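You operate a simulated robot arm through the tools that you are given. There is no shell and no other tool. Be economical: measure what you need, move in short steps, check, and stop when the job is done.

You run a simulated robot arm. Do the job below in one go: nothing can be reset, and whatever is moved stays where it is left.

Task
Nip up all three nuts of the refitted manifold and show that it holds pressure.
Fine: a quarter turn each, air off; then yellow switch on, off again, and watch the gauge three seconds.
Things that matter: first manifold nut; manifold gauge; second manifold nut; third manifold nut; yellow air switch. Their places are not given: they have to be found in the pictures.

It is judged by the outcome, as a careful person would: the job done as asked, and still so three seconds after it is handed in. It fails if anything else is knocked over, pushed out of place, dropped, spilled or broken.

Robot
A 6-joint arm with a two-finger parallel gripper, fixed in place. Base frame: the origin is at the foot of the arm, x ahead of it, y to its left, z up; the work surface is at about z = 95. Readings come in cm, degrees, newtons and seconds.
With the tool pointing down near the work surface it reaches from about 22 to 66 cm from the base axis. Its first joint turns from -66.0 to 66.0 degrees. Payload 2.9 kg.
Tool frame: the origin (TCP) lies between the finger pads and is the grasp point; the fingertips stand 3 cm ahead of it; z points along the fingers, y is the line along which they close. Largest opening 11 cm; finger width 2, thickness 1; the body of the gripper, 4.8 by 11.2 cm, starts 5.5 cm behind the TCP.
Orientation is told as [roll, pitch, yaw] about the base's x, y, z axes, in that order, counted from this pose: with the fingers straight down and closing along the base's y, the tool's x points along the base's -x, its y along +y and its z along -z.

Tools
- The arm moves only by the tool servo_tool. Its arguments are lists of equal length, an entry for each row: "grip": the closure, from 0 (fully open) to 1 (shut); "offset": the shift along the tool's x, y, z in cm, a list of three; "turn": the turn, a rotation vector about the tool's x, y, z in degrees, a list of three. In form: {"grip": [grip, ...], "offset": [[dx, dy, dz], ...], "turn": [[wx, wy, wz], ...]}. A call has 1 to 12 rows; each row is the pose to reach, as a shift and turn from the pose commanded when the call began, along the tool's axes at that moment. Rows are played at 5 a second. More than 5 cm and 8.6 degrees between two rows, or a gripper value outside its range, and nothing of the call is played. Where a pose cannot be reached the arm comes as near as it can. A force on the tool above 40 N (or 10 N above the force at the start of the call, whichever is more), or a blocked arm, ends the call early, and 0.2 s more pass. The fingers move at their own pace (about 10.8 cm/s each) and stop on an object; they squeeze with about 31 N. The grip force told is the motor's: it shows also when the fingers shut on nothing. Time passes only in rows, and 0.2 s behind the last, so rows that repeat a pose let the fingers close. The reply holds the time, the measured pose of the TCP, the force on the tool along the base axes, the opening and the grip force, in the units named above and with some noise, with the torque about the TCP (base axes, N m) and any sound that the robot's microphone picked up.
- Cameras (640 x 400 px; columns grow to the right, rows downward): "scene" is fixed at [9.3, 44.31, 140.25]; the picture's right is [-0.61, -0.79, 0.00], its down [-0.33, 0.26, -0.91] and it looks along [0.72, -0.56, -0.42] (base axes); focal length 272 px, centre (320, 200). "wrist" rides on the gripper at [7.2, 1.7, -10.3] in the tool frame; the picture's right is [-0.23, 0.97, 0.00], its down [-0.76, -0.18, -0.62] and it looks along [-0.61, -0.14, 0.78] (tool axes); focal length 222 px, centre (320, 200).
- snapshot(camera): a new picture of that camera. The clock stands still meanwhile.
- locate(camera, pixels): for up to 12 pixels [column, row] of the newest picture of that camera ("zoom" is the newest enlarged one), the place [x, y, z] in the base frame of the surface seen there, good to about 0.2 cm. The clock stands still meanwhile.
- enlarge(camera, box): a new picture of the part [left, top, right, bottom] of that camera's present view, enlarged. The clock stands still meanwhile.
- job_done(): hands the job in; it is judged then, once.

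Go step by step. Measure first, check grasps and placings, and put right what went wrong. The budget is 80 turns and 34 pictures, counting those below and the enlarged ones. Unless the task says otherwise, let go and move clear before handing in, and close with one line.

The tools are called by a JSON object that holds its "fn" and its "kwargs". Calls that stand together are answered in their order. servo_tool: Moves the arm, as the interface text tells. Its arguments: {"type":"object","properties":{"grip":{"type":"array","items":{"type":"number"}},"offset":{"type":"array","items":{"type":"array","items":{"type":"number"}}},"turn":{"type":"array","items":{"type":"array","items":{"type":"number"}}}},"required":["grip","offset","turn"]} The other tools are called the same way: snapshot (camera) takes a picture; locate (camera, pixels) gives the place of the surface under pixels of a picture; enlarge (camera, box) takes an enlarged picture of a part of a camera's view; job_done () hands the job in.

At the start:

```text
clock: 0.0
ee_pos: [30.91, 22.88, 126.45]
ee_rot: [0.0, 0.0, -0.1]
ft_force: [-0.6, -0.7, 0.4]
ft_torque: [-0.04, 0.01, 0.07]
gripper_width: 11.0
gripper_force: 0.0
```

scene: 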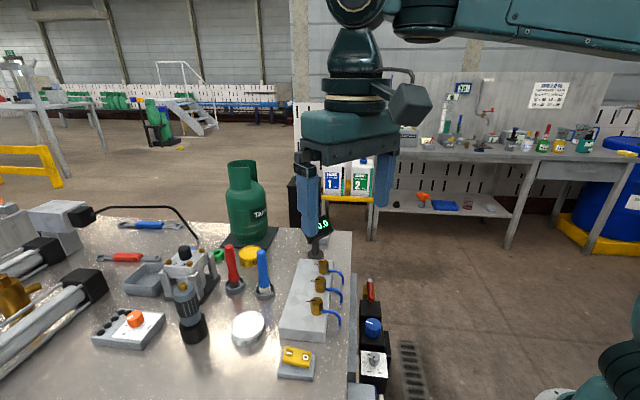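
wrist: 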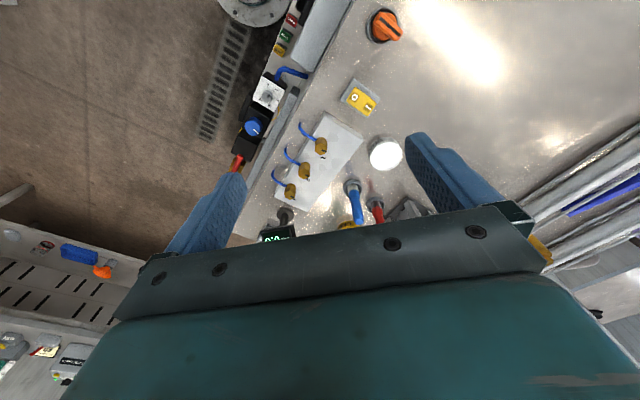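

The scene shows a manifold block near (305,300) with three brass fittings, the gauge at about (320,225), and a yellow switch at (297,357). I'll enlarge that area and look closer.

{"fn": "enlarge", "kwargs": {"camera": "scene", "box": [260, 220, 400, 390]}}

{"fn": "enlarge", "kwargs": {"camera": "wrist", "box": [230, 60, 410, 250]}}

```text
2.35 times, centred on (330, 305) of scene
```

zoom: 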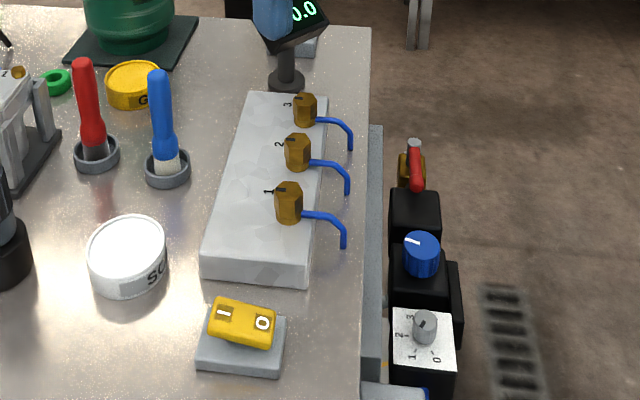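

```text
2.11 times, centred on (320, 155) of wrist
```

zoom: 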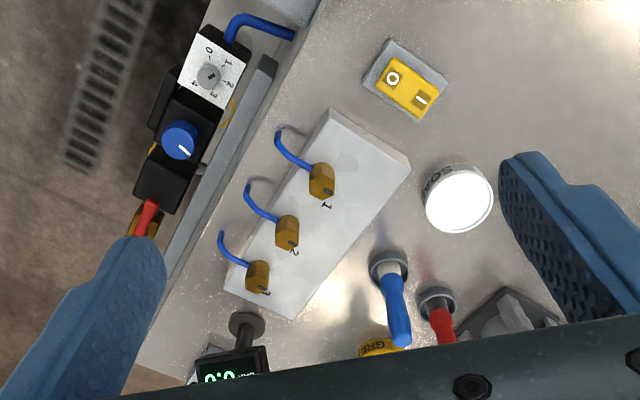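

The nuts sit along the block with marks 1, 2 and 3, and the rocker has I and 0 ends. I'll measure places in this wrist zoom.

{"fn": "locate", "kwargs": {"camera": "zoom", "pixels": [[322, 170], [322, 190], [288, 225], [286, 240], [258, 268], [256, 285], [392, 78], [421, 100], [330, 115], [405, 160], [300, 312], [235, 365]]}}

{"fn": "enlarge", "kwargs": {"camera": "scene", "box": [295, 255, 350, 320]}}

{"fn": "enlarge", "kwargs": {"camera": "scene", "box": [270, 335, 330, 385]}}

```text
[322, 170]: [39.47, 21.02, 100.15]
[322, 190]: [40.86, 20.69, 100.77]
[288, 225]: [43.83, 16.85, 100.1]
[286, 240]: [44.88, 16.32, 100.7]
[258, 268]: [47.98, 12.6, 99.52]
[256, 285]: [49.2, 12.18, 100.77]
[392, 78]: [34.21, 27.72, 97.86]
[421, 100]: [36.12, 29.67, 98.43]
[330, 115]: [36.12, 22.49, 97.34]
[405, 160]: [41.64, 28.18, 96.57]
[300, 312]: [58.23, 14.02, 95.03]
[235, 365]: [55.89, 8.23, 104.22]
```

```text
6.15 times, centred on (322, 288) of scene
```

zoom: 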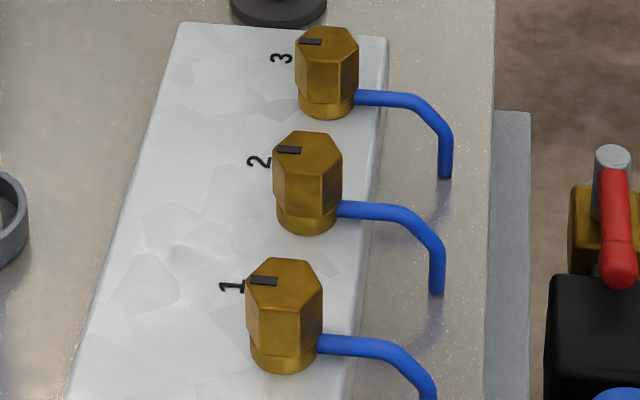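

```text
8.00 times, centred on (300, 360) of scene
```

zoom: 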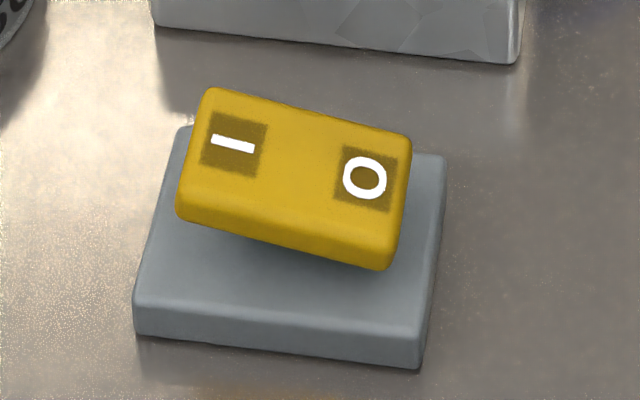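

The nuts are vertical hex caps with their tops at about z 101, spaced about 6 cm along the (0.7,-0.7) direction, and the rocker's 0 end is down, so air is off. I'll move in closer above the manifold for an accurate wrist view.

{"fn": "servo_tool", "kwargs": {"grip": [0, 0, 0, 0, 0, 0], "offset": [[-1, -1, 2.5], [-2, -2, 5], [-3, -3, 7.5], [-4, -3.6, 10], [-5, -4.2, 12], [-5.7, -4.6, 14]], "turn": [[0, 0, 0], [0, 0, 0], [0, 0, 0], [0, 0, 0], [0, 0, 0], [0, 0, 0]]}}

{"fn": "snapshot", "kwargs": {"camera": "wrist"}}

```text
clock: 1.4
ee_pos: [36.64, 18.08, 112.45]
ee_rot: [0.1, 0.1, 0.2]
ft_force: [-0.4, 0.3, 0.3]
ft_torque: [0.01, -0.01, 0.04]
gripper_width: 10.98
gripper_force: 0.1
```

```text
27 pictures are left
```

wrist: 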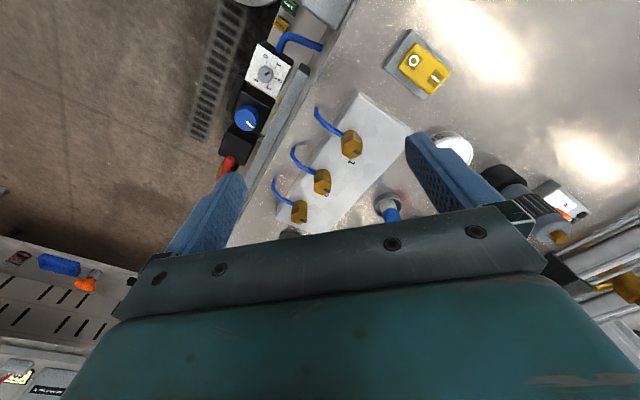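

{"fn": "enlarge", "kwargs": {"camera": "wrist", "box": [280, 110, 400, 230]}}

```text
3.33 times, centred on (340, 170) of wrist
```

zoom: 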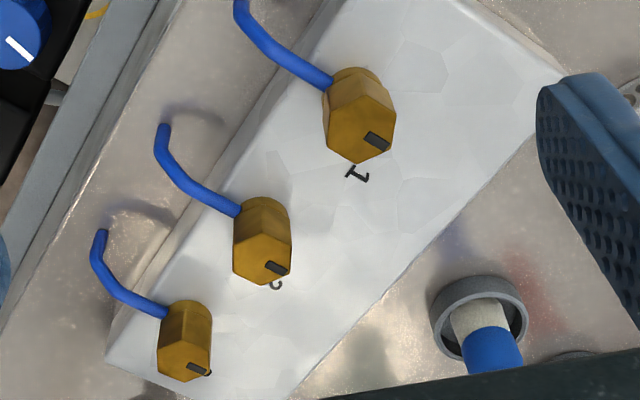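

The picture is upside down relative to the base, so the top faces are the lower parts of the brass blobs. I'll measure the top-face corners and marks.

{"fn": "locate", "kwargs": {"camera": "zoom", "pixels": [[357, 160], [328, 147], [330, 122], [362, 104], [393, 122], [391, 147], [368, 134], [386, 146], [360, 135], [262, 258], [184, 360], [345, 190]]}}

{"fn": "enlarge", "kwargs": {"camera": "wrist", "box": [330, 125, 370, 165]}}

```text
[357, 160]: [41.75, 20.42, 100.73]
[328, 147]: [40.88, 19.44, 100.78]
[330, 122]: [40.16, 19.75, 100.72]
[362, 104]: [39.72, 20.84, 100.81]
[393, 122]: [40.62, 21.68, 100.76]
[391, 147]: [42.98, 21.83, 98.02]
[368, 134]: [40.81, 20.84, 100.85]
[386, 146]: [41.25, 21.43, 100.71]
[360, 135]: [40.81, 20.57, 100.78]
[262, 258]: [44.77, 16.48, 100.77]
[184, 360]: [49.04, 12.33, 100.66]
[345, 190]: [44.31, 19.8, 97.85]
```

```text
10.00 times, centred on (350, 145) of wrist
```

zoom: 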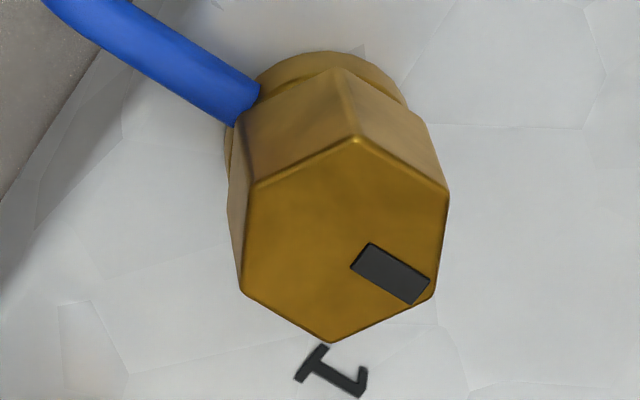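

Clear view of nut 1's hexagon. I'll measure its corners and lower edges.

{"fn": "locate", "kwargs": {"camera": "zoom", "pixels": [[357, 146], [441, 193], [428, 291], [332, 336], [246, 287], [256, 191], [342, 240], [370, 248], [420, 292], [338, 78], [300, 68], [230, 105]]}}

{"fn": "enlarge", "kwargs": {"camera": "wrist", "box": [302, 162, 342, 202]}}

```text
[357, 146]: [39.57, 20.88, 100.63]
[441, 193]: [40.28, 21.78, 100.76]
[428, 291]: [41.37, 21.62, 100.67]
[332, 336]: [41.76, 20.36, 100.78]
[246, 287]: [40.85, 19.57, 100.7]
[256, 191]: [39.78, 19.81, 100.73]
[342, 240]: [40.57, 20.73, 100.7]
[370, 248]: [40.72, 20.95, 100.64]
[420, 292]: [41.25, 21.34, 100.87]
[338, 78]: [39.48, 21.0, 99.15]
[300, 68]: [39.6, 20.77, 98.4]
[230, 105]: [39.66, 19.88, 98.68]
```

```text
10.00 times, centred on (322, 182) of wrist
```

zoom: 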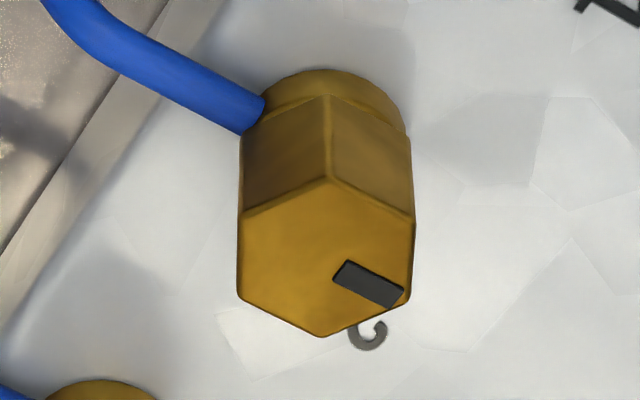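

Nut 1 is centred at about (40.6,20.67), with corners at 45°+60k, so the flats are along the block line. I'll measure nut 2's corners and look at nut 3, and check tall neighbours in the scene.

{"fn": "locate", "kwargs": {"camera": "zoom", "pixels": [[332, 184], [408, 222], [402, 300], [322, 331], [244, 293], [248, 216], [326, 100], [250, 110]]}}

{"fn": "enlarge", "kwargs": {"camera": "wrist", "box": [280, 190, 320, 230]}}

{"fn": "snapshot", "kwargs": {"camera": "scene"}}

```text
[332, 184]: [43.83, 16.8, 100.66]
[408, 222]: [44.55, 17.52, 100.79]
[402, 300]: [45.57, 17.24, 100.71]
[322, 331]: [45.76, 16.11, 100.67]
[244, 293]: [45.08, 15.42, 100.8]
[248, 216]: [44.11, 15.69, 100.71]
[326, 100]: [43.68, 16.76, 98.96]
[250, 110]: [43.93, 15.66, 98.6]
```

```text
10.00 times, centred on (300, 210) of wrist
```

zoom: 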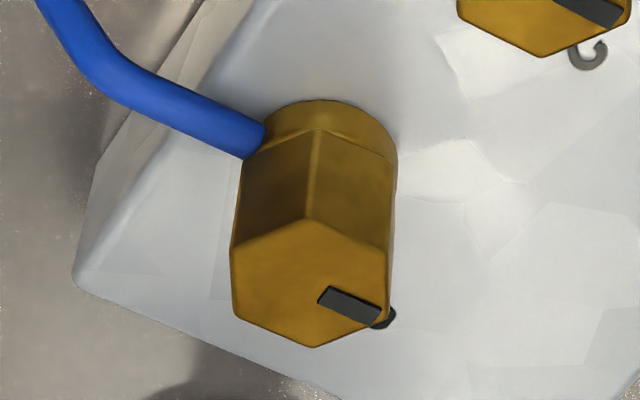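

```text
22 pictures are left
```

scene: 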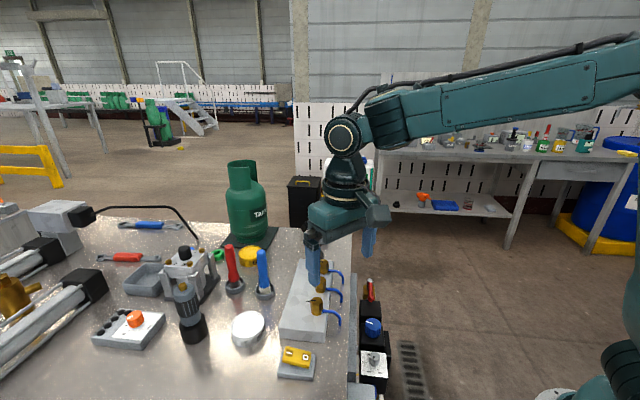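

Nut 2 is centred at about (44.82,16.46). Next, nut 3's corners, and the handle tops at (262,254) and (231,249) in the scene.

{"fn": "locate", "kwargs": {"camera": "zoom", "pixels": [[312, 224], [385, 258], [382, 318], [314, 342], [238, 307], [236, 246], [318, 132]]}}

{"fn": "locate", "kwargs": {"camera": "scene", "pixels": [[262, 254], [264, 285], [231, 249], [184, 250], [297, 350], [249, 318], [308, 357], [289, 353]]}}

```text
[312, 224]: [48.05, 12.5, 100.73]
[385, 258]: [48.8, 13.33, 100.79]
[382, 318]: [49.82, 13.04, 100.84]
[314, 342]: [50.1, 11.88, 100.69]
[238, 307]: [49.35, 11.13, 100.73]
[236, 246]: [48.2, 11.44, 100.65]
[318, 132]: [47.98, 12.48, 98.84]
```

```text
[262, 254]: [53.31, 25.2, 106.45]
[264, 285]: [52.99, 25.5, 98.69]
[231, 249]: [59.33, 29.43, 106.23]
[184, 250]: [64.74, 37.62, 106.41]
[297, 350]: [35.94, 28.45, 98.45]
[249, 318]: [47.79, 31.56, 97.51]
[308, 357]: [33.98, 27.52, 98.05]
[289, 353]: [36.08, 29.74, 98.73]
```

Nut 3 is centred at about (49.05,12.22), and the tall handles are well clear. I'll move above nut 1, yaw +45 so the fingers close along the block line, with a 4.2 cm opening.

{"fn": "servo_tool", "kwargs": {"grip": [0.2, 0.4, 0.62, 0.62, 0.62, 0.62, 0.62, 0.62], "offset": [[-0.8, 0.5, 0], [-1.6, 1, 0], [-2.4, 1.5, 0], [-3.2, 2, 0], [-3.96, 2.59, 0], [-3.96, 2.59, 2], [-3.96, 2.59, 4.5], [-3.96, 2.59, 6]], "turn": [[0, 0, -7.5], [0, 0, -15], [0, 0, -22.5], [0, 0, -30], [0, 0, -37.5], [0, 0, -45], [0, 0, -45], [0, 0, -45]]}}

{"fn": "snapshot", "kwargs": {"camera": "wrist"}}

```text
clock: 3.2
ee_pos: [40.68, 20.92, 106.5]
ee_rot: [0.1, 0.0, 45.0]
ft_force: [-0.1, 0.0, 1.1]
ft_torque: [0.0, 0.01, 0.0]
gripper_width: 4.19
gripper_force: 0.0
```

```text
21 pictures are left
```

wrist: 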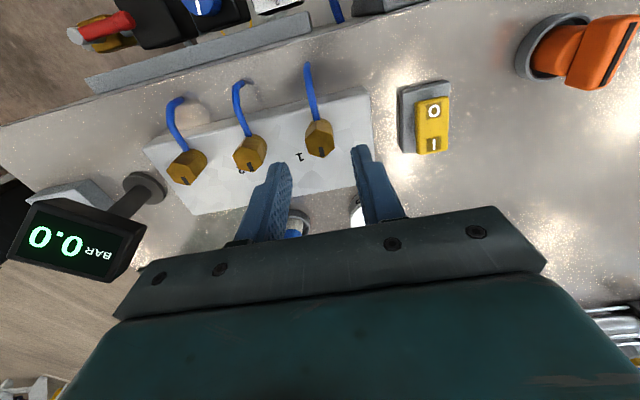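

The fingers straddle above nut 1, and the gauge reads 0.0 at (60,240). I'll check the nut's place from this view and the gauge's corner heights.

{"fn": "locate", "kwargs": {"camera": "wrist", "pixels": [[320, 145], [320, 156], [250, 158], [188, 171], [40, 202], [144, 232], [112, 280], [10, 255], [433, 112], [433, 144]]}}

```text
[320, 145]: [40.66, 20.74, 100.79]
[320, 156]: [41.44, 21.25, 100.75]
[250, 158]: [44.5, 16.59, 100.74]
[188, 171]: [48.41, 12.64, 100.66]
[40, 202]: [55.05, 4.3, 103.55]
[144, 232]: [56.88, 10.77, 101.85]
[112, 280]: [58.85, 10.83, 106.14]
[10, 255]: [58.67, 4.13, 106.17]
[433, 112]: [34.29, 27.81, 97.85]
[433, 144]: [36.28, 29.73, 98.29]
```

Gauge top is at z 106.2, below the gripper body (108 at grasp height). I'll descend onto nut 1 with a small correction and close.

{"fn": "servo_tool", "kwargs": {"grip": [0.62, 0.62, 0.62, 0.62, 1, 1, 1], "offset": [[0.1, -0.12, 1], [0.1, -0.12, 2.2], [0.1, -0.12, 3.4], [0.1, -0.12, 4.05], [0.1, -0.12, 4.05], [0.1, -0.12, 4.05], [0.1, -0.12, 4.05]], "turn": [[0, 0, 0], [0, 0, 0], [0, 0, 0], [0, 0, 0], [0, 0, 0], [0, 0, 0], [0, 0, 0]]}}

{"fn": "enlarge", "kwargs": {"camera": "wrist", "box": [240, 80, 400, 240]}}

```text
clock: 4.8
ee_pos: [40.65, 20.82, 102.35]
ee_rot: [0.0, 0.0, 45.2]
ft_force: [-11.7, 13.5, -0.3]
ft_torque: [0.26, -0.07, -0.01]
gripper_width: 2.24
gripper_force: 44.4
```

```text
2.50 times, centred on (320, 160) of wrist
```

zoom: 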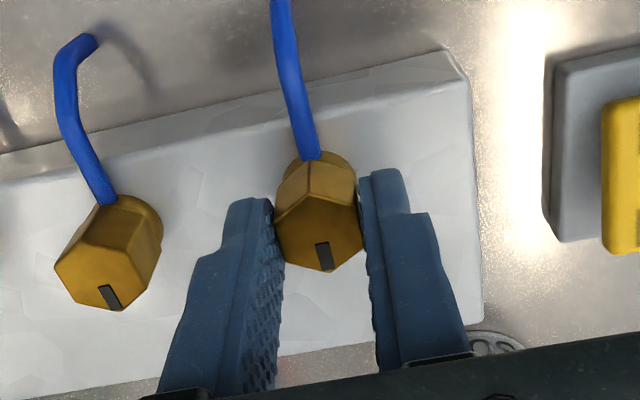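

Grip is on (2.24 cm wide), but there is an 18 N side load along tool y. I'll shift slightly in +y to relieve it before turning.

{"fn": "servo_tool", "kwargs": {"grip": [1, 1], "offset": [[0, 0.1, 0], [0, 0.1, 0]], "turn": [[0, 0, 0], [0, 0, 0]]}}

```text
clock: 5.4
ee_pos: [40.55, 20.94, 102.36]
ee_rot: [0.0, 0.0, 45.0]
ft_force: [-6.8, 11.6, -5.7]
ft_torque: [-0.05, 0.06, 0.01]
gripper_width: 2.24
gripper_force: 45.4
```

{"fn": "servo_tool", "kwargs": {"grip": [1, 1], "offset": [[0, 0.2, 0], [0, 0.2, 0]], "turn": [[0, 0, 0], [0, 0, 0]]}}

```text
clock: 6.0
ee_pos: [40.58, 20.84, 102.39]
ee_rot: [-0.1, -0.1, 44.7]
ft_force: [11.6, -1.2, -7.2]
ft_torque: [-0.31, 0.42, 0.01]
gripper_width: 2.27
gripper_force: 45.3
```

Side load is now small. I'll start the clockwise turn (tool +z) with a first 22.5° and check.

{"fn": "servo_tool", "kwargs": {"grip": [1, 1, 1, 1], "offset": [[0, -0.06, 0], [0, -0.06, 0], [0, -0.06, 0], [0, -0.06, 0]], "turn": [[0, 0, 5], [0, 0, 11], [0, 0, 17], [0, 0, 22.5]]}}

{"fn": "enlarge", "kwargs": {"camera": "wrist", "box": [240, 80, 400, 240]}}

```text
clock: 7.0
ee_pos: [40.61, 20.87, 102.34]
ee_rot: [0.0, 0.0, 22.3]
ft_force: [15.1, -13.8, -14.9]
ft_torque: [0.46, -1.43, -0.02]
gripper_width: 2.26
gripper_force: 45.0
```

```text
2.50 times, centred on (320, 160) of wrist
```

zoom: 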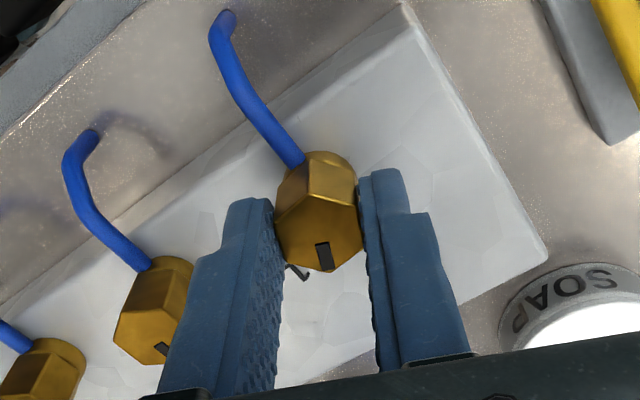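

Nut 1 turns with the fingers. A lateral load is building, so I'll recentre slightly and continue.

{"fn": "servo_tool", "kwargs": {"grip": [1, 1, 1, 1, 1, 1], "offset": [[-0.05, -0.13, 0.05], [-0.05, -0.13, 0.05], [-0.05, -0.13, 0.05], [-0.05, -0.13, 0.05], [-0.05, -0.13, 0.05], [-0.05, -0.13, 0.05]], "turn": [[0, 0, 0], [0, 0, 5], [0, 0, 11], [0, 0, 17], [0, 0, 22.5], [0, 0, 22.5]]}}

```text
clock: 8.4
ee_pos: [40.55, 20.83, 102.39]
ee_rot: [0.2, 0.0, 0.0]
ft_force: [5.2, -1.4, 8.0]
ft_torque: [-0.38, 0.91, 0.02]
gripper_width: 2.28
gripper_force: 45.0
```

Loads are low at yaw 0, halfway through. Continuing with the next 22.5°, then the rest.

{"fn": "servo_tool", "kwargs": {"grip": [1, 1, 1, 1, 1], "offset": [[0, 0, 0], [0, 0, 0], [0, 0, 0], [0, 0, 0], [0, 0, 0]], "turn": [[0, 0, 5], [0, 0, 11], [0, 0, 17], [0, 0, 22.5], [0, 0, 22.5]]}}

```text
clock: 9.6
ee_pos: [40.62, 20.89, 102.35]
ee_rot: [0.1, 0.0, -22.5]
ft_force: [2.0, -0.6, 14.6]
ft_torque: [-0.42, -0.22, 0.0]
gripper_width: 2.24
gripper_force: 45.0
```

{"fn": "servo_tool", "kwargs": {"grip": [1, 1, 1, 1, 1], "offset": [[0, 0, -0.05], [0, 0, -0.05], [0, 0, -0.05], [0, 0, -0.05], [0, 0, -0.05]], "turn": [[0, 0, 5], [0, 0, 11], [0, 0, 17], [0, 0, 22.5], [0, 0, 22.5]]}}

{"fn": "enlarge", "kwargs": {"camera": "wrist", "box": [240, 80, 400, 240]}}

```text
clock: 10.8
ee_pos: [40.58, 20.92, 102.4]
ee_rot: [0.0, 0.0, -45.0]
ft_force: [6.1, 2.1, 6.8]
ft_torque: [-0.21, 0.01, -0.03]
gripper_width: 2.25
gripper_force: 45.2
```

```text
2.50 times, centred on (320, 160) of wrist
```

zoom: 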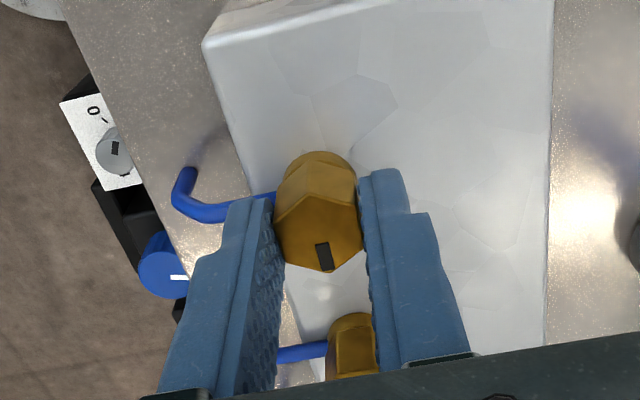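

The mark has come round a full 90° with the fingers. I'll open, lift, and take a look later as I move on to nut 2.

{"fn": "servo_tool", "kwargs": {"grip": [0.62, 0.62, 0.62, 0.62, 0.62, 0.62], "offset": [[0, 0, 0], [0, 0, 0], [0, 0, -1.5], [0, 0, -3], [0, 0, -4.5], [0, 0, -4.5]], "turn": [[0, 0, 0], [0, 0, 0], [0, 0, 0], [0, 0, 0], [0, 0, 0], [0, 0, 0]]}}

{"fn": "servo_tool", "kwargs": {"grip": [0.62, 0.62, 0.62, 0.62, 0.62, 0.62, 0.62, 0.62, 0.62, 0.62, 0.62, 0.62], "offset": [[-0.5, 0, 0], [-1, 0, 0], [-1.5, 0, 0], [-2, 0, 0], [-2.5, 0, 0], [-3, 0, 0], [-3.5, 0, 0], [-4, 0, 0], [-4.5, 0, 0], [-5, 0, 0], [-5.5, 0, 0], [-5.96, 0, 0]], "turn": [[0, 0, -7.5], [0, 0, -15], [0, 0, -22.5], [0, 0, -30], [0, 0, -37.5], [0, 0, -45], [0, 0, -52.5], [0, 0, -60], [0, 0, -67.5], [0, 0, -75], [0, 0, -82.5], [0, 0, -90]]}}

{"fn": "snapshot", "kwargs": {"camera": "wrist"}}

```text
clock: 12.2
ee_pos: [40.49, 20.82, 106.87]
ee_rot: [0.1, -0.1, -44.9]
ft_force: [-0.2, -0.4, 0.6]
ft_torque: [0.01, 0.0, -0.03]
gripper_width: 4.18
gripper_force: 0.0
```

```text
clock: 14.8
ee_pos: [44.74, 16.46, 106.96]
ee_rot: [0.0, 0.0, 45.2]
ft_force: [-0.2, 0.1, -0.2]
ft_torque: [0.0, 0.05, 0.01]
gripper_width: 4.17
gripper_force: 0.0
```

```text
17 pictures are left
```

wrist: 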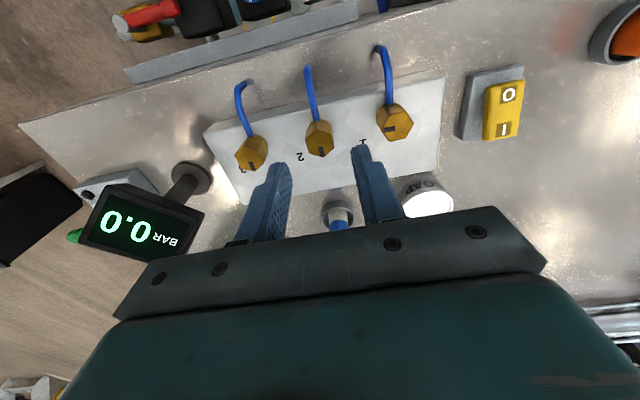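

Nut 1's mark at (390,129) is now a quarter turn clockwise, and nut 2 lies between the fingers. Descend 4.5 cm and close.

{"fn": "servo_tool", "kwargs": {"grip": [0.62, 0.62, 0.62, 0.62, 1, 1, 1], "offset": [[0, 0, 1.2], [0, 0, 2.4], [0, 0, 3.6], [0, 0, 4.5], [0, 0, 4.5], [0, 0, 4.5], [0, 0, 4.5]], "turn": [[0, 0, 0], [0, 0, 0], [0, 0, 0], [0, 0, 0], [0, 0, 0], [0, 0, 0], [0, 0, 0]]}}

```text
clock: 16.4
ee_pos: [44.81, 16.61, 102.49]
ee_rot: [0.0, 0.0, 44.9]
ft_force: [-2.1, 1.6, -1.2]
ft_torque: [0.02, -0.4, 0.01]
gripper_width: 2.25
gripper_force: 44.8
```

The grip is well centred (2.25 cm, low side load). Turning the first 45° clockwise.

{"fn": "servo_tool", "kwargs": {"grip": [1, 1, 1, 1, 1, 1, 1], "offset": [[0, 0, 0], [0, 0, 0], [0, 0, 0], [0, 0, 0], [0, 0, 0], [0, 0, 0], [0, 0, 0]], "turn": [[0, 0, 7.5], [0, 0, 15], [0, 0, 22.5], [0, 0, 30], [0, 0, 37.5], [0, 0, 45], [0, 0, 45]]}}

```text
clock: 18.0
ee_pos: [44.78, 16.61, 102.52]
ee_rot: [0.1, -0.3, -0.1]
ft_force: [-0.7, -4.0, 19.9]
ft_torque: [-0.31, 0.38, -0.04]
gripper_width: 2.26
gripper_force: 44.9
```

{"fn": "servo_tool", "kwargs": {"grip": [1, 1, 1, 1, 1, 1, 1], "offset": [[0, 0, -0.08], [0, 0, -0.08], [0, 0, -0.08], [0, 0, -0.08], [0, 0, -0.08], [0, 0, -0.08], [0, 0, -0.08]], "turn": [[0, 0, 7.5], [0, 0, 15], [0, 0, 22.5], [0, 0, 30], [0, 0, 37.5], [0, 0, 45], [0, 0, 45]]}}

{"fn": "enlarge", "kwargs": {"camera": "wrist", "box": [240, 80, 400, 240]}}

```text
clock: 19.6
ee_pos: [44.76, 16.5, 102.46]
ee_rot: [0.0, 0.0, -45.2]
ft_force: [10.6, 3.0, 5.4]
ft_torque: [-0.2, -0.14, -0.03]
gripper_width: 2.25
gripper_force: 45.2
```

```text
2.50 times, centred on (320, 160) of wrist
```

zoom: 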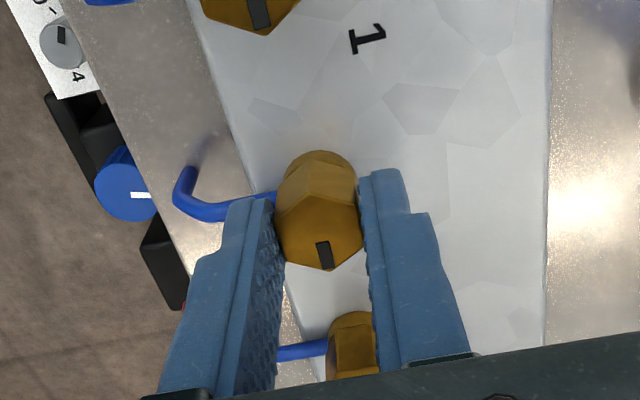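

Nut 2 is turned 90° and matches nut 1. Open, lift, rotate back and shift to nut 3.

{"fn": "servo_tool", "kwargs": {"grip": [0.62, 0.62, 0.62, 0.62, 0.62, 0.62], "offset": [[0, 0, 0], [0, 0, 0], [0, 0, -1.5], [0, 0, -3], [0, 0, -4.5], [0, 0, -4.5]], "turn": [[0, 0, 0], [0, 0, 0], [0, 0, 0], [0, 0, 0], [0, 0, 0], [0, 0, 0]]}}

{"fn": "servo_tool", "kwargs": {"grip": [0.62, 0.62, 0.62, 0.62, 0.62, 0.62, 0.62, 0.62, 0.62, 0.62, 0.62, 0.62], "offset": [[-0.5, 0, 0], [-1, 0, 0], [-1.5, 0, 0], [-2, 0, 0], [-2.5, 0, 0], [-3, 0, 0], [-3.5, 0, 0], [-4, 0, 0], [-4.5, 0, 0], [-5, 0, 0], [-5.5, 0, 0], [-5.98, 0, 0]], "turn": [[0, 0, -7.5], [0, 0, -15], [0, 0, -22.5], [0, 0, -30], [0, 0, -37.5], [0, 0, -45], [0, 0, -52.5], [0, 0, -60], [0, 0, -67.5], [0, 0, -75], [0, 0, -82.5], [0, 0, -90]]}}

{"fn": "snapshot", "kwargs": {"camera": "wrist"}}

```text
clock: 21.0
ee_pos: [44.73, 16.63, 107.13]
ee_rot: [0.0, 0.0, -45.0]
ft_force: [-0.6, 1.1, 0.2]
ft_torque: [0.01, 0.0, -0.01]
gripper_width: 4.19
gripper_force: 0.1
```

```text
clock: 23.6
ee_pos: [48.97, 12.26, 106.82]
ee_rot: [0.0, 0.0, 45.2]
ft_force: [0.1, 0.1, 0.7]
ft_torque: [-0.02, 0.0, -0.01]
gripper_width: 4.18
gripper_force: 0.0
```

```text
15 pictures are left
```

wrist: 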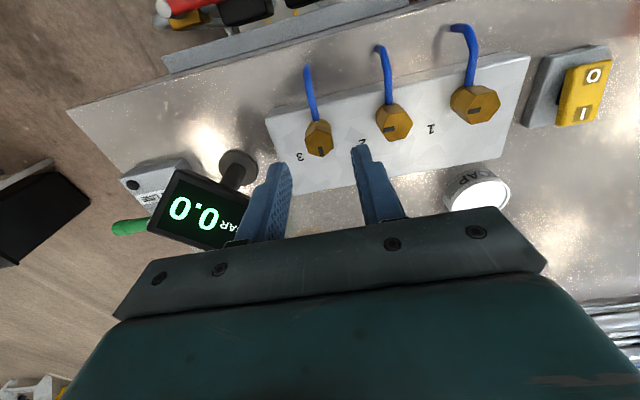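

Nut 2's mark is turned as well, and nut 3 at (320,140) is between the fingers, with the gauge clear of them. Descend and close.

{"fn": "servo_tool", "kwargs": {"grip": [0.62, 0.62, 0.62, 0.62, 1, 1, 1], "offset": [[0, 0, 1.2], [0, 0, 2.4], [0, 0, 3.6], [0, 0, 4.5], [0, 0, 4.5], [0, 0, 4.5], [0, 0, 4.5]], "turn": [[0, 0, 0], [0, 0, 0], [0, 0, 0], [0, 0, 0], [0, 0, 0], [0, 0, 0], [0, 0, 0]]}}

```text
clock: 25.2
ee_pos: [49.07, 12.38, 102.43]
ee_rot: [0.0, 0.0, 44.9]
ft_force: [9.0, -10.7, -4.5]
ft_torque: [0.15, -0.23, -0.02]
gripper_width: 2.25
gripper_force: 45.2
```

Gripped, with a moderate side load; I'll shift 0.1 cm in -y and turn 45°.

{"fn": "servo_tool", "kwargs": {"grip": [1, 1, 1, 1, 1, 1, 1, 1], "offset": [[0, -0.1, 0], [0, -0.1, 0], [0, -0.1, 0], [0, -0.1, 0], [0, -0.1, 0], [0, -0.1, 0], [0, -0.1, 0], [0, -0.1, 0]], "turn": [[0, 0, 0], [0, 0, 7.5], [0, 0, 15], [0, 0, 22.5], [0, 0, 30], [0, 0, 37.5], [0, 0, 45], [0, 0, 45]]}}

```text
clock: 27.0
ee_pos: [49.03, 12.24, 102.35]
ee_rot: [0.1, 0.0, 0.0]
ft_force: [8.8, 2.5, -12.5]
ft_torque: [-0.28, -0.8, 0.0]
gripper_width: 2.24
gripper_force: 45.2
```

{"fn": "servo_tool", "kwargs": {"grip": [1, 1, 1, 1, 1, 1, 1], "offset": [[0, 0, 0], [0, 0, 0], [0, 0, 0], [0, 0, 0], [0, 0, 0], [0, 0, 0], [0, 0, 0]], "turn": [[0, 0, 7.5], [0, 0, 15], [0, 0, 22.5], [0, 0, 30], [0, 0, 37.5], [0, 0, 45], [0, 0, 45]]}}

{"fn": "enlarge", "kwargs": {"camera": "wrist", "box": [240, 60, 400, 240]}}

```text
clock: 28.6
ee_pos: [49.11, 12.35, 102.26]
ee_rot: [0.0, 0.2, -45.0]
ft_force: [-1.4, 3.1, -4.9]
ft_torque: [0.33, -0.22, 0.04]
gripper_width: 2.25
gripper_force: 45.1
```

```text
2.22 times, centred on (320, 150) of wrist
```

zoom: 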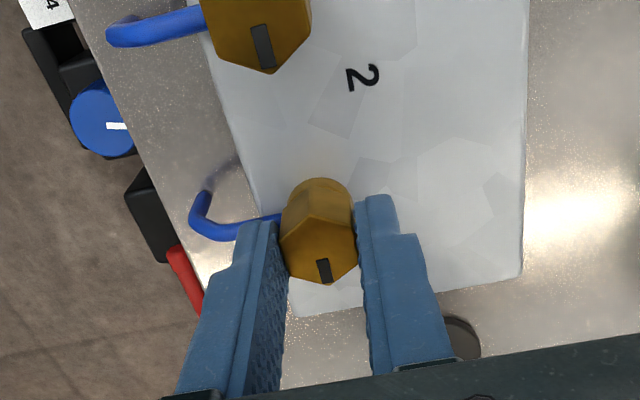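

Nut 3 is done too. Release, lift clear, then travel with the fingers shut towards a point above the switch's I end.

{"fn": "servo_tool", "kwargs": {"grip": [0.62, 0.62, 0.62, 0.62, 0.62, 0.62, 0.62], "offset": [[0, 0, 0], [0, 0, 0], [0, 0, -2], [0, 0, -4], [0, 0, -6], [0, 0, -8], [0, 0, -10]], "turn": [[0, 0, 0], [0, 0, 0], [0, 0, 0], [0, 0, 0], [0, 0, 0], [0, 0, 0], [0, 0, 0]]}}

{"fn": "servo_tool", "kwargs": {"grip": [1, 1, 1, 1, 1, 1, 1, 1, 1, 1], "offset": [[2.4, 0.4, 0], [4.8, 0.7, 0], [7.2, 1.1, 0], [9.6, 1.5, 0], [12, 1.9, 0], [14.4, 2.2, 0], [16.8, 2.6, 0], [19.2, 2.9, 0], [21.4, 3.18, 0], [21.4, 3.18, 2]], "turn": [[0, 0, 0], [0, 0, 0], [0, 0, 0], [0, 0, 0], [0, 0, 0], [0, 0, 0], [0, 0, 0], [0, 0, 0], [0, 0, 0], [0, 0, 0]]}}

{"fn": "snapshot", "kwargs": {"camera": "scene"}}

{"fn": "snapshot", "kwargs": {"camera": "wrist"}}

```text
clock: 30.2
ee_pos: [49.03, 12.35, 112.4]
ee_rot: [0.0, 0.1, -45.0]
ft_force: [0.5, -0.6, -0.1]
ft_torque: [0.02, 0.01, 0.0]
gripper_width: 4.17
gripper_force: 0.1
```

```text
clock: 32.4
ee_pos: [36.1, 29.69, 110.5]
ee_rot: [0.1, 0.0, -45.0]
ft_force: [-0.4, 0.6, 0.5]
ft_torque: [-0.02, -0.01, 0.0]
gripper_width: 0.03
gripper_force: 31.1
```

```text
13 pictures are left
```

scene: 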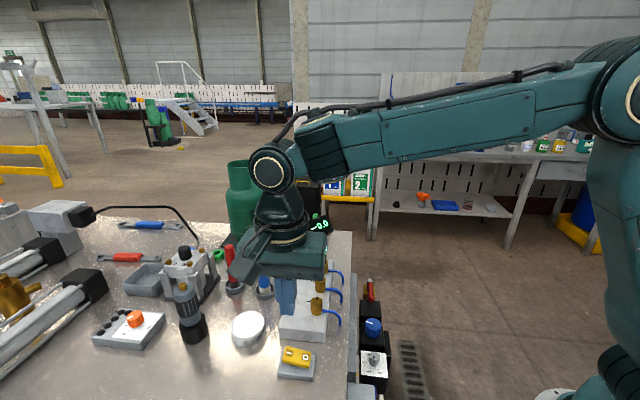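

```text
12 pictures are left
```

wrist: 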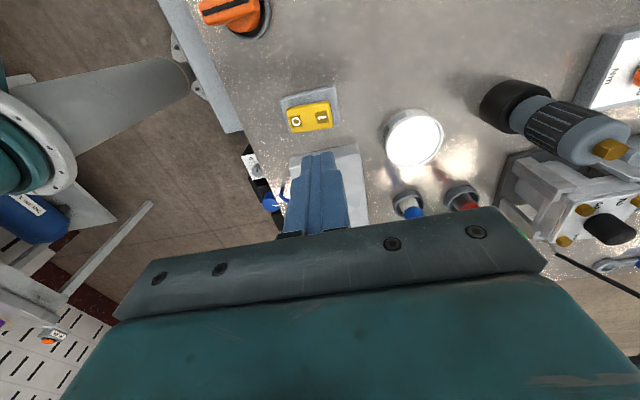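

Fingers shut above the switch's I end, and the gauge reads 0.0 at (318,226) in the scene. Lowering to just above the rocker.

{"fn": "servo_tool", "kwargs": {"grip": [1, 1, 1, 1, 1], "offset": [[0, 0, 2], [0, 0, 4], [0, 0, 6], [0, 0, 8], [0, 0, 8.3]], "turn": [[0, 0, 0], [0, 0, 0], [0, 0, 0], [0, 0, 0], [0, 0, 0]]}}

{"fn": "enlarge", "kwargs": {"camera": "scene", "box": [250, 200, 370, 390]}}

```text
clock: 33.6
ee_pos: [36.24, 29.71, 102.14]
ee_rot: [-0.1, 0.0, -45.0]
ft_force: [-0.5, -0.3, 0.9]
ft_torque: [-0.01, -0.03, 0.03]
gripper_width: 0.0
gripper_force: 30.9
```

```text
2.11 times, centred on (310, 295) of scene
```

zoom: 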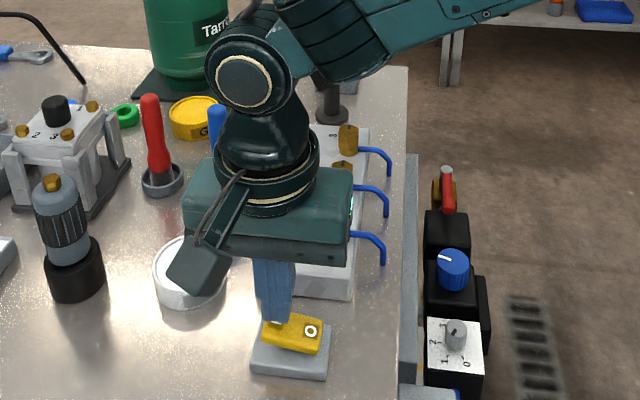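

The fingertips are over the I end, away from the 0 end. Pressing down gently in small steps.

{"fn": "servo_tool", "kwargs": {"grip": [1, 1, 1, 1, 1, 1], "offset": [[0, 0, 0.3], [0, 0, 0.6], [0, 0, 0.8], [0, 0, 1.0], [0, 0, 1.2], [0, 0, 1.4]], "turn": [[0, 0, 0], [0, 0, 0], [0, 0, 0], [0, 0, 0], [0, 0, 0], [0, 0, 0]]}}

```text
clock: 35.2
ee_pos: [36.35, 29.81, 101.16]
ee_rot: [0.6, -0.1, -45.0]
ft_force: [-1.5, -1.5, 3.6]
ft_torque: [-0.04, 0.03, -0.01]
gripper_width: 0.0
gripper_force: 30.9
stopped in row 6: the force on the tool passed its limit at 42 N (the readings are from after the stop); the commanded pose is now the measured one
```

The press met a hard stop at tip z ≈ 98.1, so the rocker has probably flipped. I'll lift and check the switch and gauge.

{"fn": "servo_tool", "kwargs": {"grip": [1, 1, 1, 1], "offset": [[0, 0, -2], [0, 0, -4], [0, 0, -6], [0, 0, -8]], "turn": [[0, 0, 0], [0, 0, 0], [0, 0, 0], [0, 0, 0]]}}

{"fn": "enlarge", "kwargs": {"camera": "scene", "box": [250, 210, 350, 390]}}

```text
clock: 36.2
ee_pos: [36.24, 29.71, 109.19]
ee_rot: [0.7, 0.0, -45.0]
ft_force: [-0.1, 0.1, 1.1]
ft_torque: [-0.02, 0.0, 0.0]
gripper_width: 0.0
gripper_force: 31.5
```

```text
2.22 times, centred on (300, 300) of scene
```

zoom: 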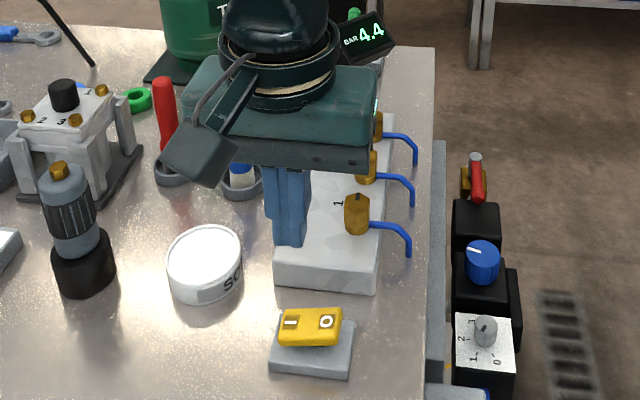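

Gauge reads 4.4 bar and the rocker is on. Now I'll move to the 0 end (tool -y 2.8 cm) and lower.

{"fn": "servo_tool", "kwargs": {"grip": [1, 1, 1, 1, 1, 1], "offset": [[0, -1.4, 0], [0, -2.8, 0], [0, -2.8, 2], [0, -2.8, 4], [0, -2.8, 6], [0, -2.8, 7]], "turn": [[0, 0, 0], [0, 0, 0], [0, 0, 0], [0, 0, 0], [0, 0, 0], [0, 0, 0]]}}

{"fn": "enlarge", "kwargs": {"camera": "scene", "box": [250, 200, 370, 390]}}

```text
clock: 37.6
ee_pos: [34.49, 27.61, 101.93]
ee_rot: [0.6, -0.2, -45.0]
ft_force: [-0.3, -0.1, 0.8]
ft_torque: [0.02, -0.01, 0.0]
gripper_width: 0.01
gripper_force: 31.2
```

```text
2.11 times, centred on (310, 295) of scene
```

zoom: 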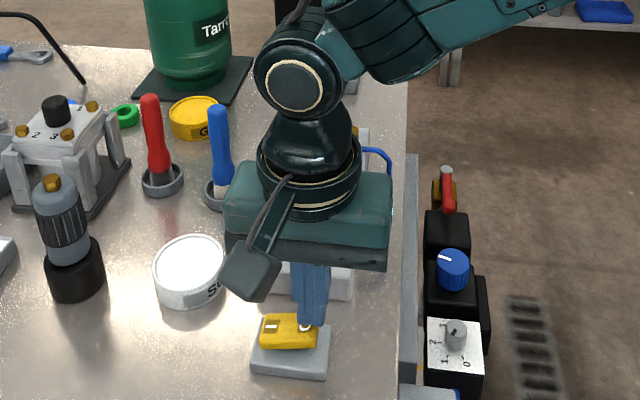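

The tips are over the 0 end. Pressing.

{"fn": "servo_tool", "kwargs": {"grip": [1, 1, 1, 1, 1, 1], "offset": [[0, 0, 0.3], [0, 0, 0.5], [0, 0, 0.7], [0, 0, 0.9], [0, 0, 1.1], [0, 0, 1.2]], "turn": [[0, 0, 0], [0, 0, 0], [0, 0, 0], [0, 0, 0], [0, 0, 0], [0, 0, 0]]}}

{"fn": "servo_tool", "kwargs": {"grip": [1, 1, 1, 1], "offset": [[0, 0, -2], [0, 0, -5], [0, 2, -8], [0, 4, -10]], "turn": [[0, 0, 0], [0, 0, 0], [0, 0, 0], [0, 0, 0]]}}

{"fn": "enlarge", "kwargs": {"camera": "scene", "box": [250, 210, 350, 390]}}

```text
clock: 39.0
ee_pos: [34.29, 27.68, 101.09]
ee_rot: [0.6, 0.0, -45.1]
ft_force: [-13.8, -15.7, 25.2]
ft_torque: [-0.28, 0.24, -0.03]
gripper_width: 0.0
gripper_force: 30.7
```

```text
clock: 40.0
ee_pos: [37.26, 30.62, 111.04]
ee_rot: [0.7, -0.2, -45.0]
ft_force: [-0.6, 0.7, 0.2]
ft_torque: [-0.01, 0.05, 0.01]
gripper_width: 0.0
gripper_force: 30.8
```

```text
2.22 times, centred on (300, 300) of scene
```

zoom: 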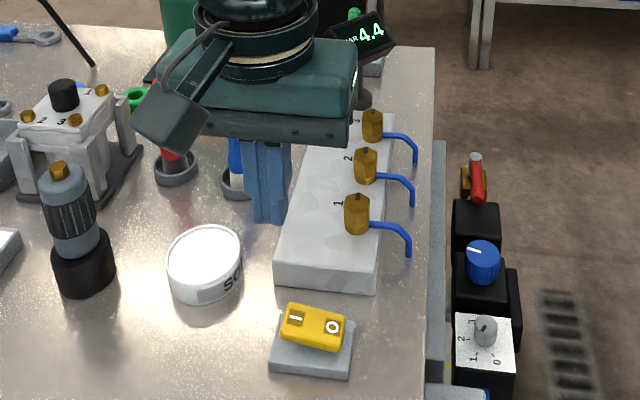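

The 0 end is down and the gauge reads 4.4 with air off. Now I'll wait more than three seconds with the arm still and read the gauge again.

{"fn": "servo_tool", "kwargs": {"grip": [0.8, 0.8, 0.8, 0.8, 0.8, 0.8, 0.8, 0.8, 0.8, 0.8, 0.8, 0.8], "offset": [[0, 0.5, -1], [0, 1, -2], [0, 1, -2], [0, 1, -2], [0, 1, -2], [0, 1, -2], [0, 1, -2], [0, 1, -2], [0, 1, -2], [0, 1, -2], [0, 1, -2], [0, 1, -2]], "turn": [[0, 0, 0], [0, 0, 0], [0, 0, 0], [0, 0, 0], [0, 0, 0], [0, 0, 0], [0, 0, 0], [0, 0, 0], [0, 0, 0], [0, 0, 0], [0, 0, 0], [0, 0, 0]]}}

{"fn": "servo_tool", "kwargs": {"grip": [0.8, 0.8, 0.8, 0.8, 0.8], "offset": [[0, 0, 0], [0, 0, 0], [0, 0, 0], [0, 0, 0], [0, 0, 0]], "turn": [[0, 0, 0], [0, 0, 0], [0, 0, 0], [0, 0, 0], [0, 0, 0]]}}

{"fn": "enlarge", "kwargs": {"camera": "scene", "box": [250, 210, 350, 390]}}

```text
clock: 42.6
ee_pos: [37.8, 31.18, 112.84]
ee_rot: [0.6, -0.1, -45.0]
ft_force: [-0.2, -0.8, 0.3]
ft_torque: [-0.01, 0.0, 0.03]
gripper_width: 2.19
gripper_force: 0.2
```

```text
clock: 43.8
ee_pos: [37.81, 31.24, 112.92]
ee_rot: [0.5, -0.1, -44.9]
ft_force: [0.2, -0.8, -0.8]
ft_torque: [0.03, 0.0, 0.04]
gripper_width: 2.21
gripper_force: 0.0
```

```text
2.22 times, centred on (300, 300) of scene
```

zoom: 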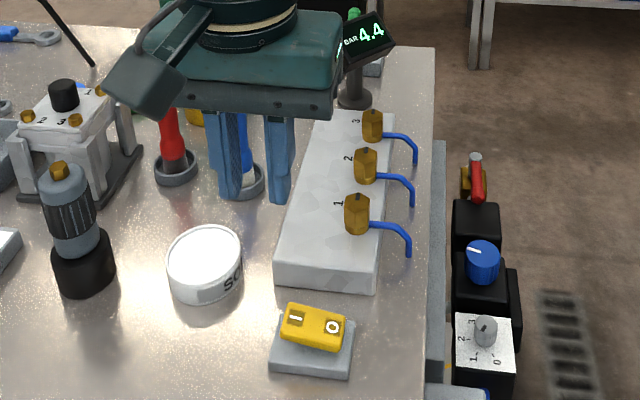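

The gauge still reads 4.4 after 3.8 s with the air off, the nut marks are all turned, and the arm is clear. I'm handing in.

{"fn": "job_done", "kwargs": {}}

```text
The job is handed in.
```

I turned all three manifold nuts a quarter turn clockwise with the air off, then switched the yellow switch on and off again; the gauge held steady at 4.4 bar for over three seconds.
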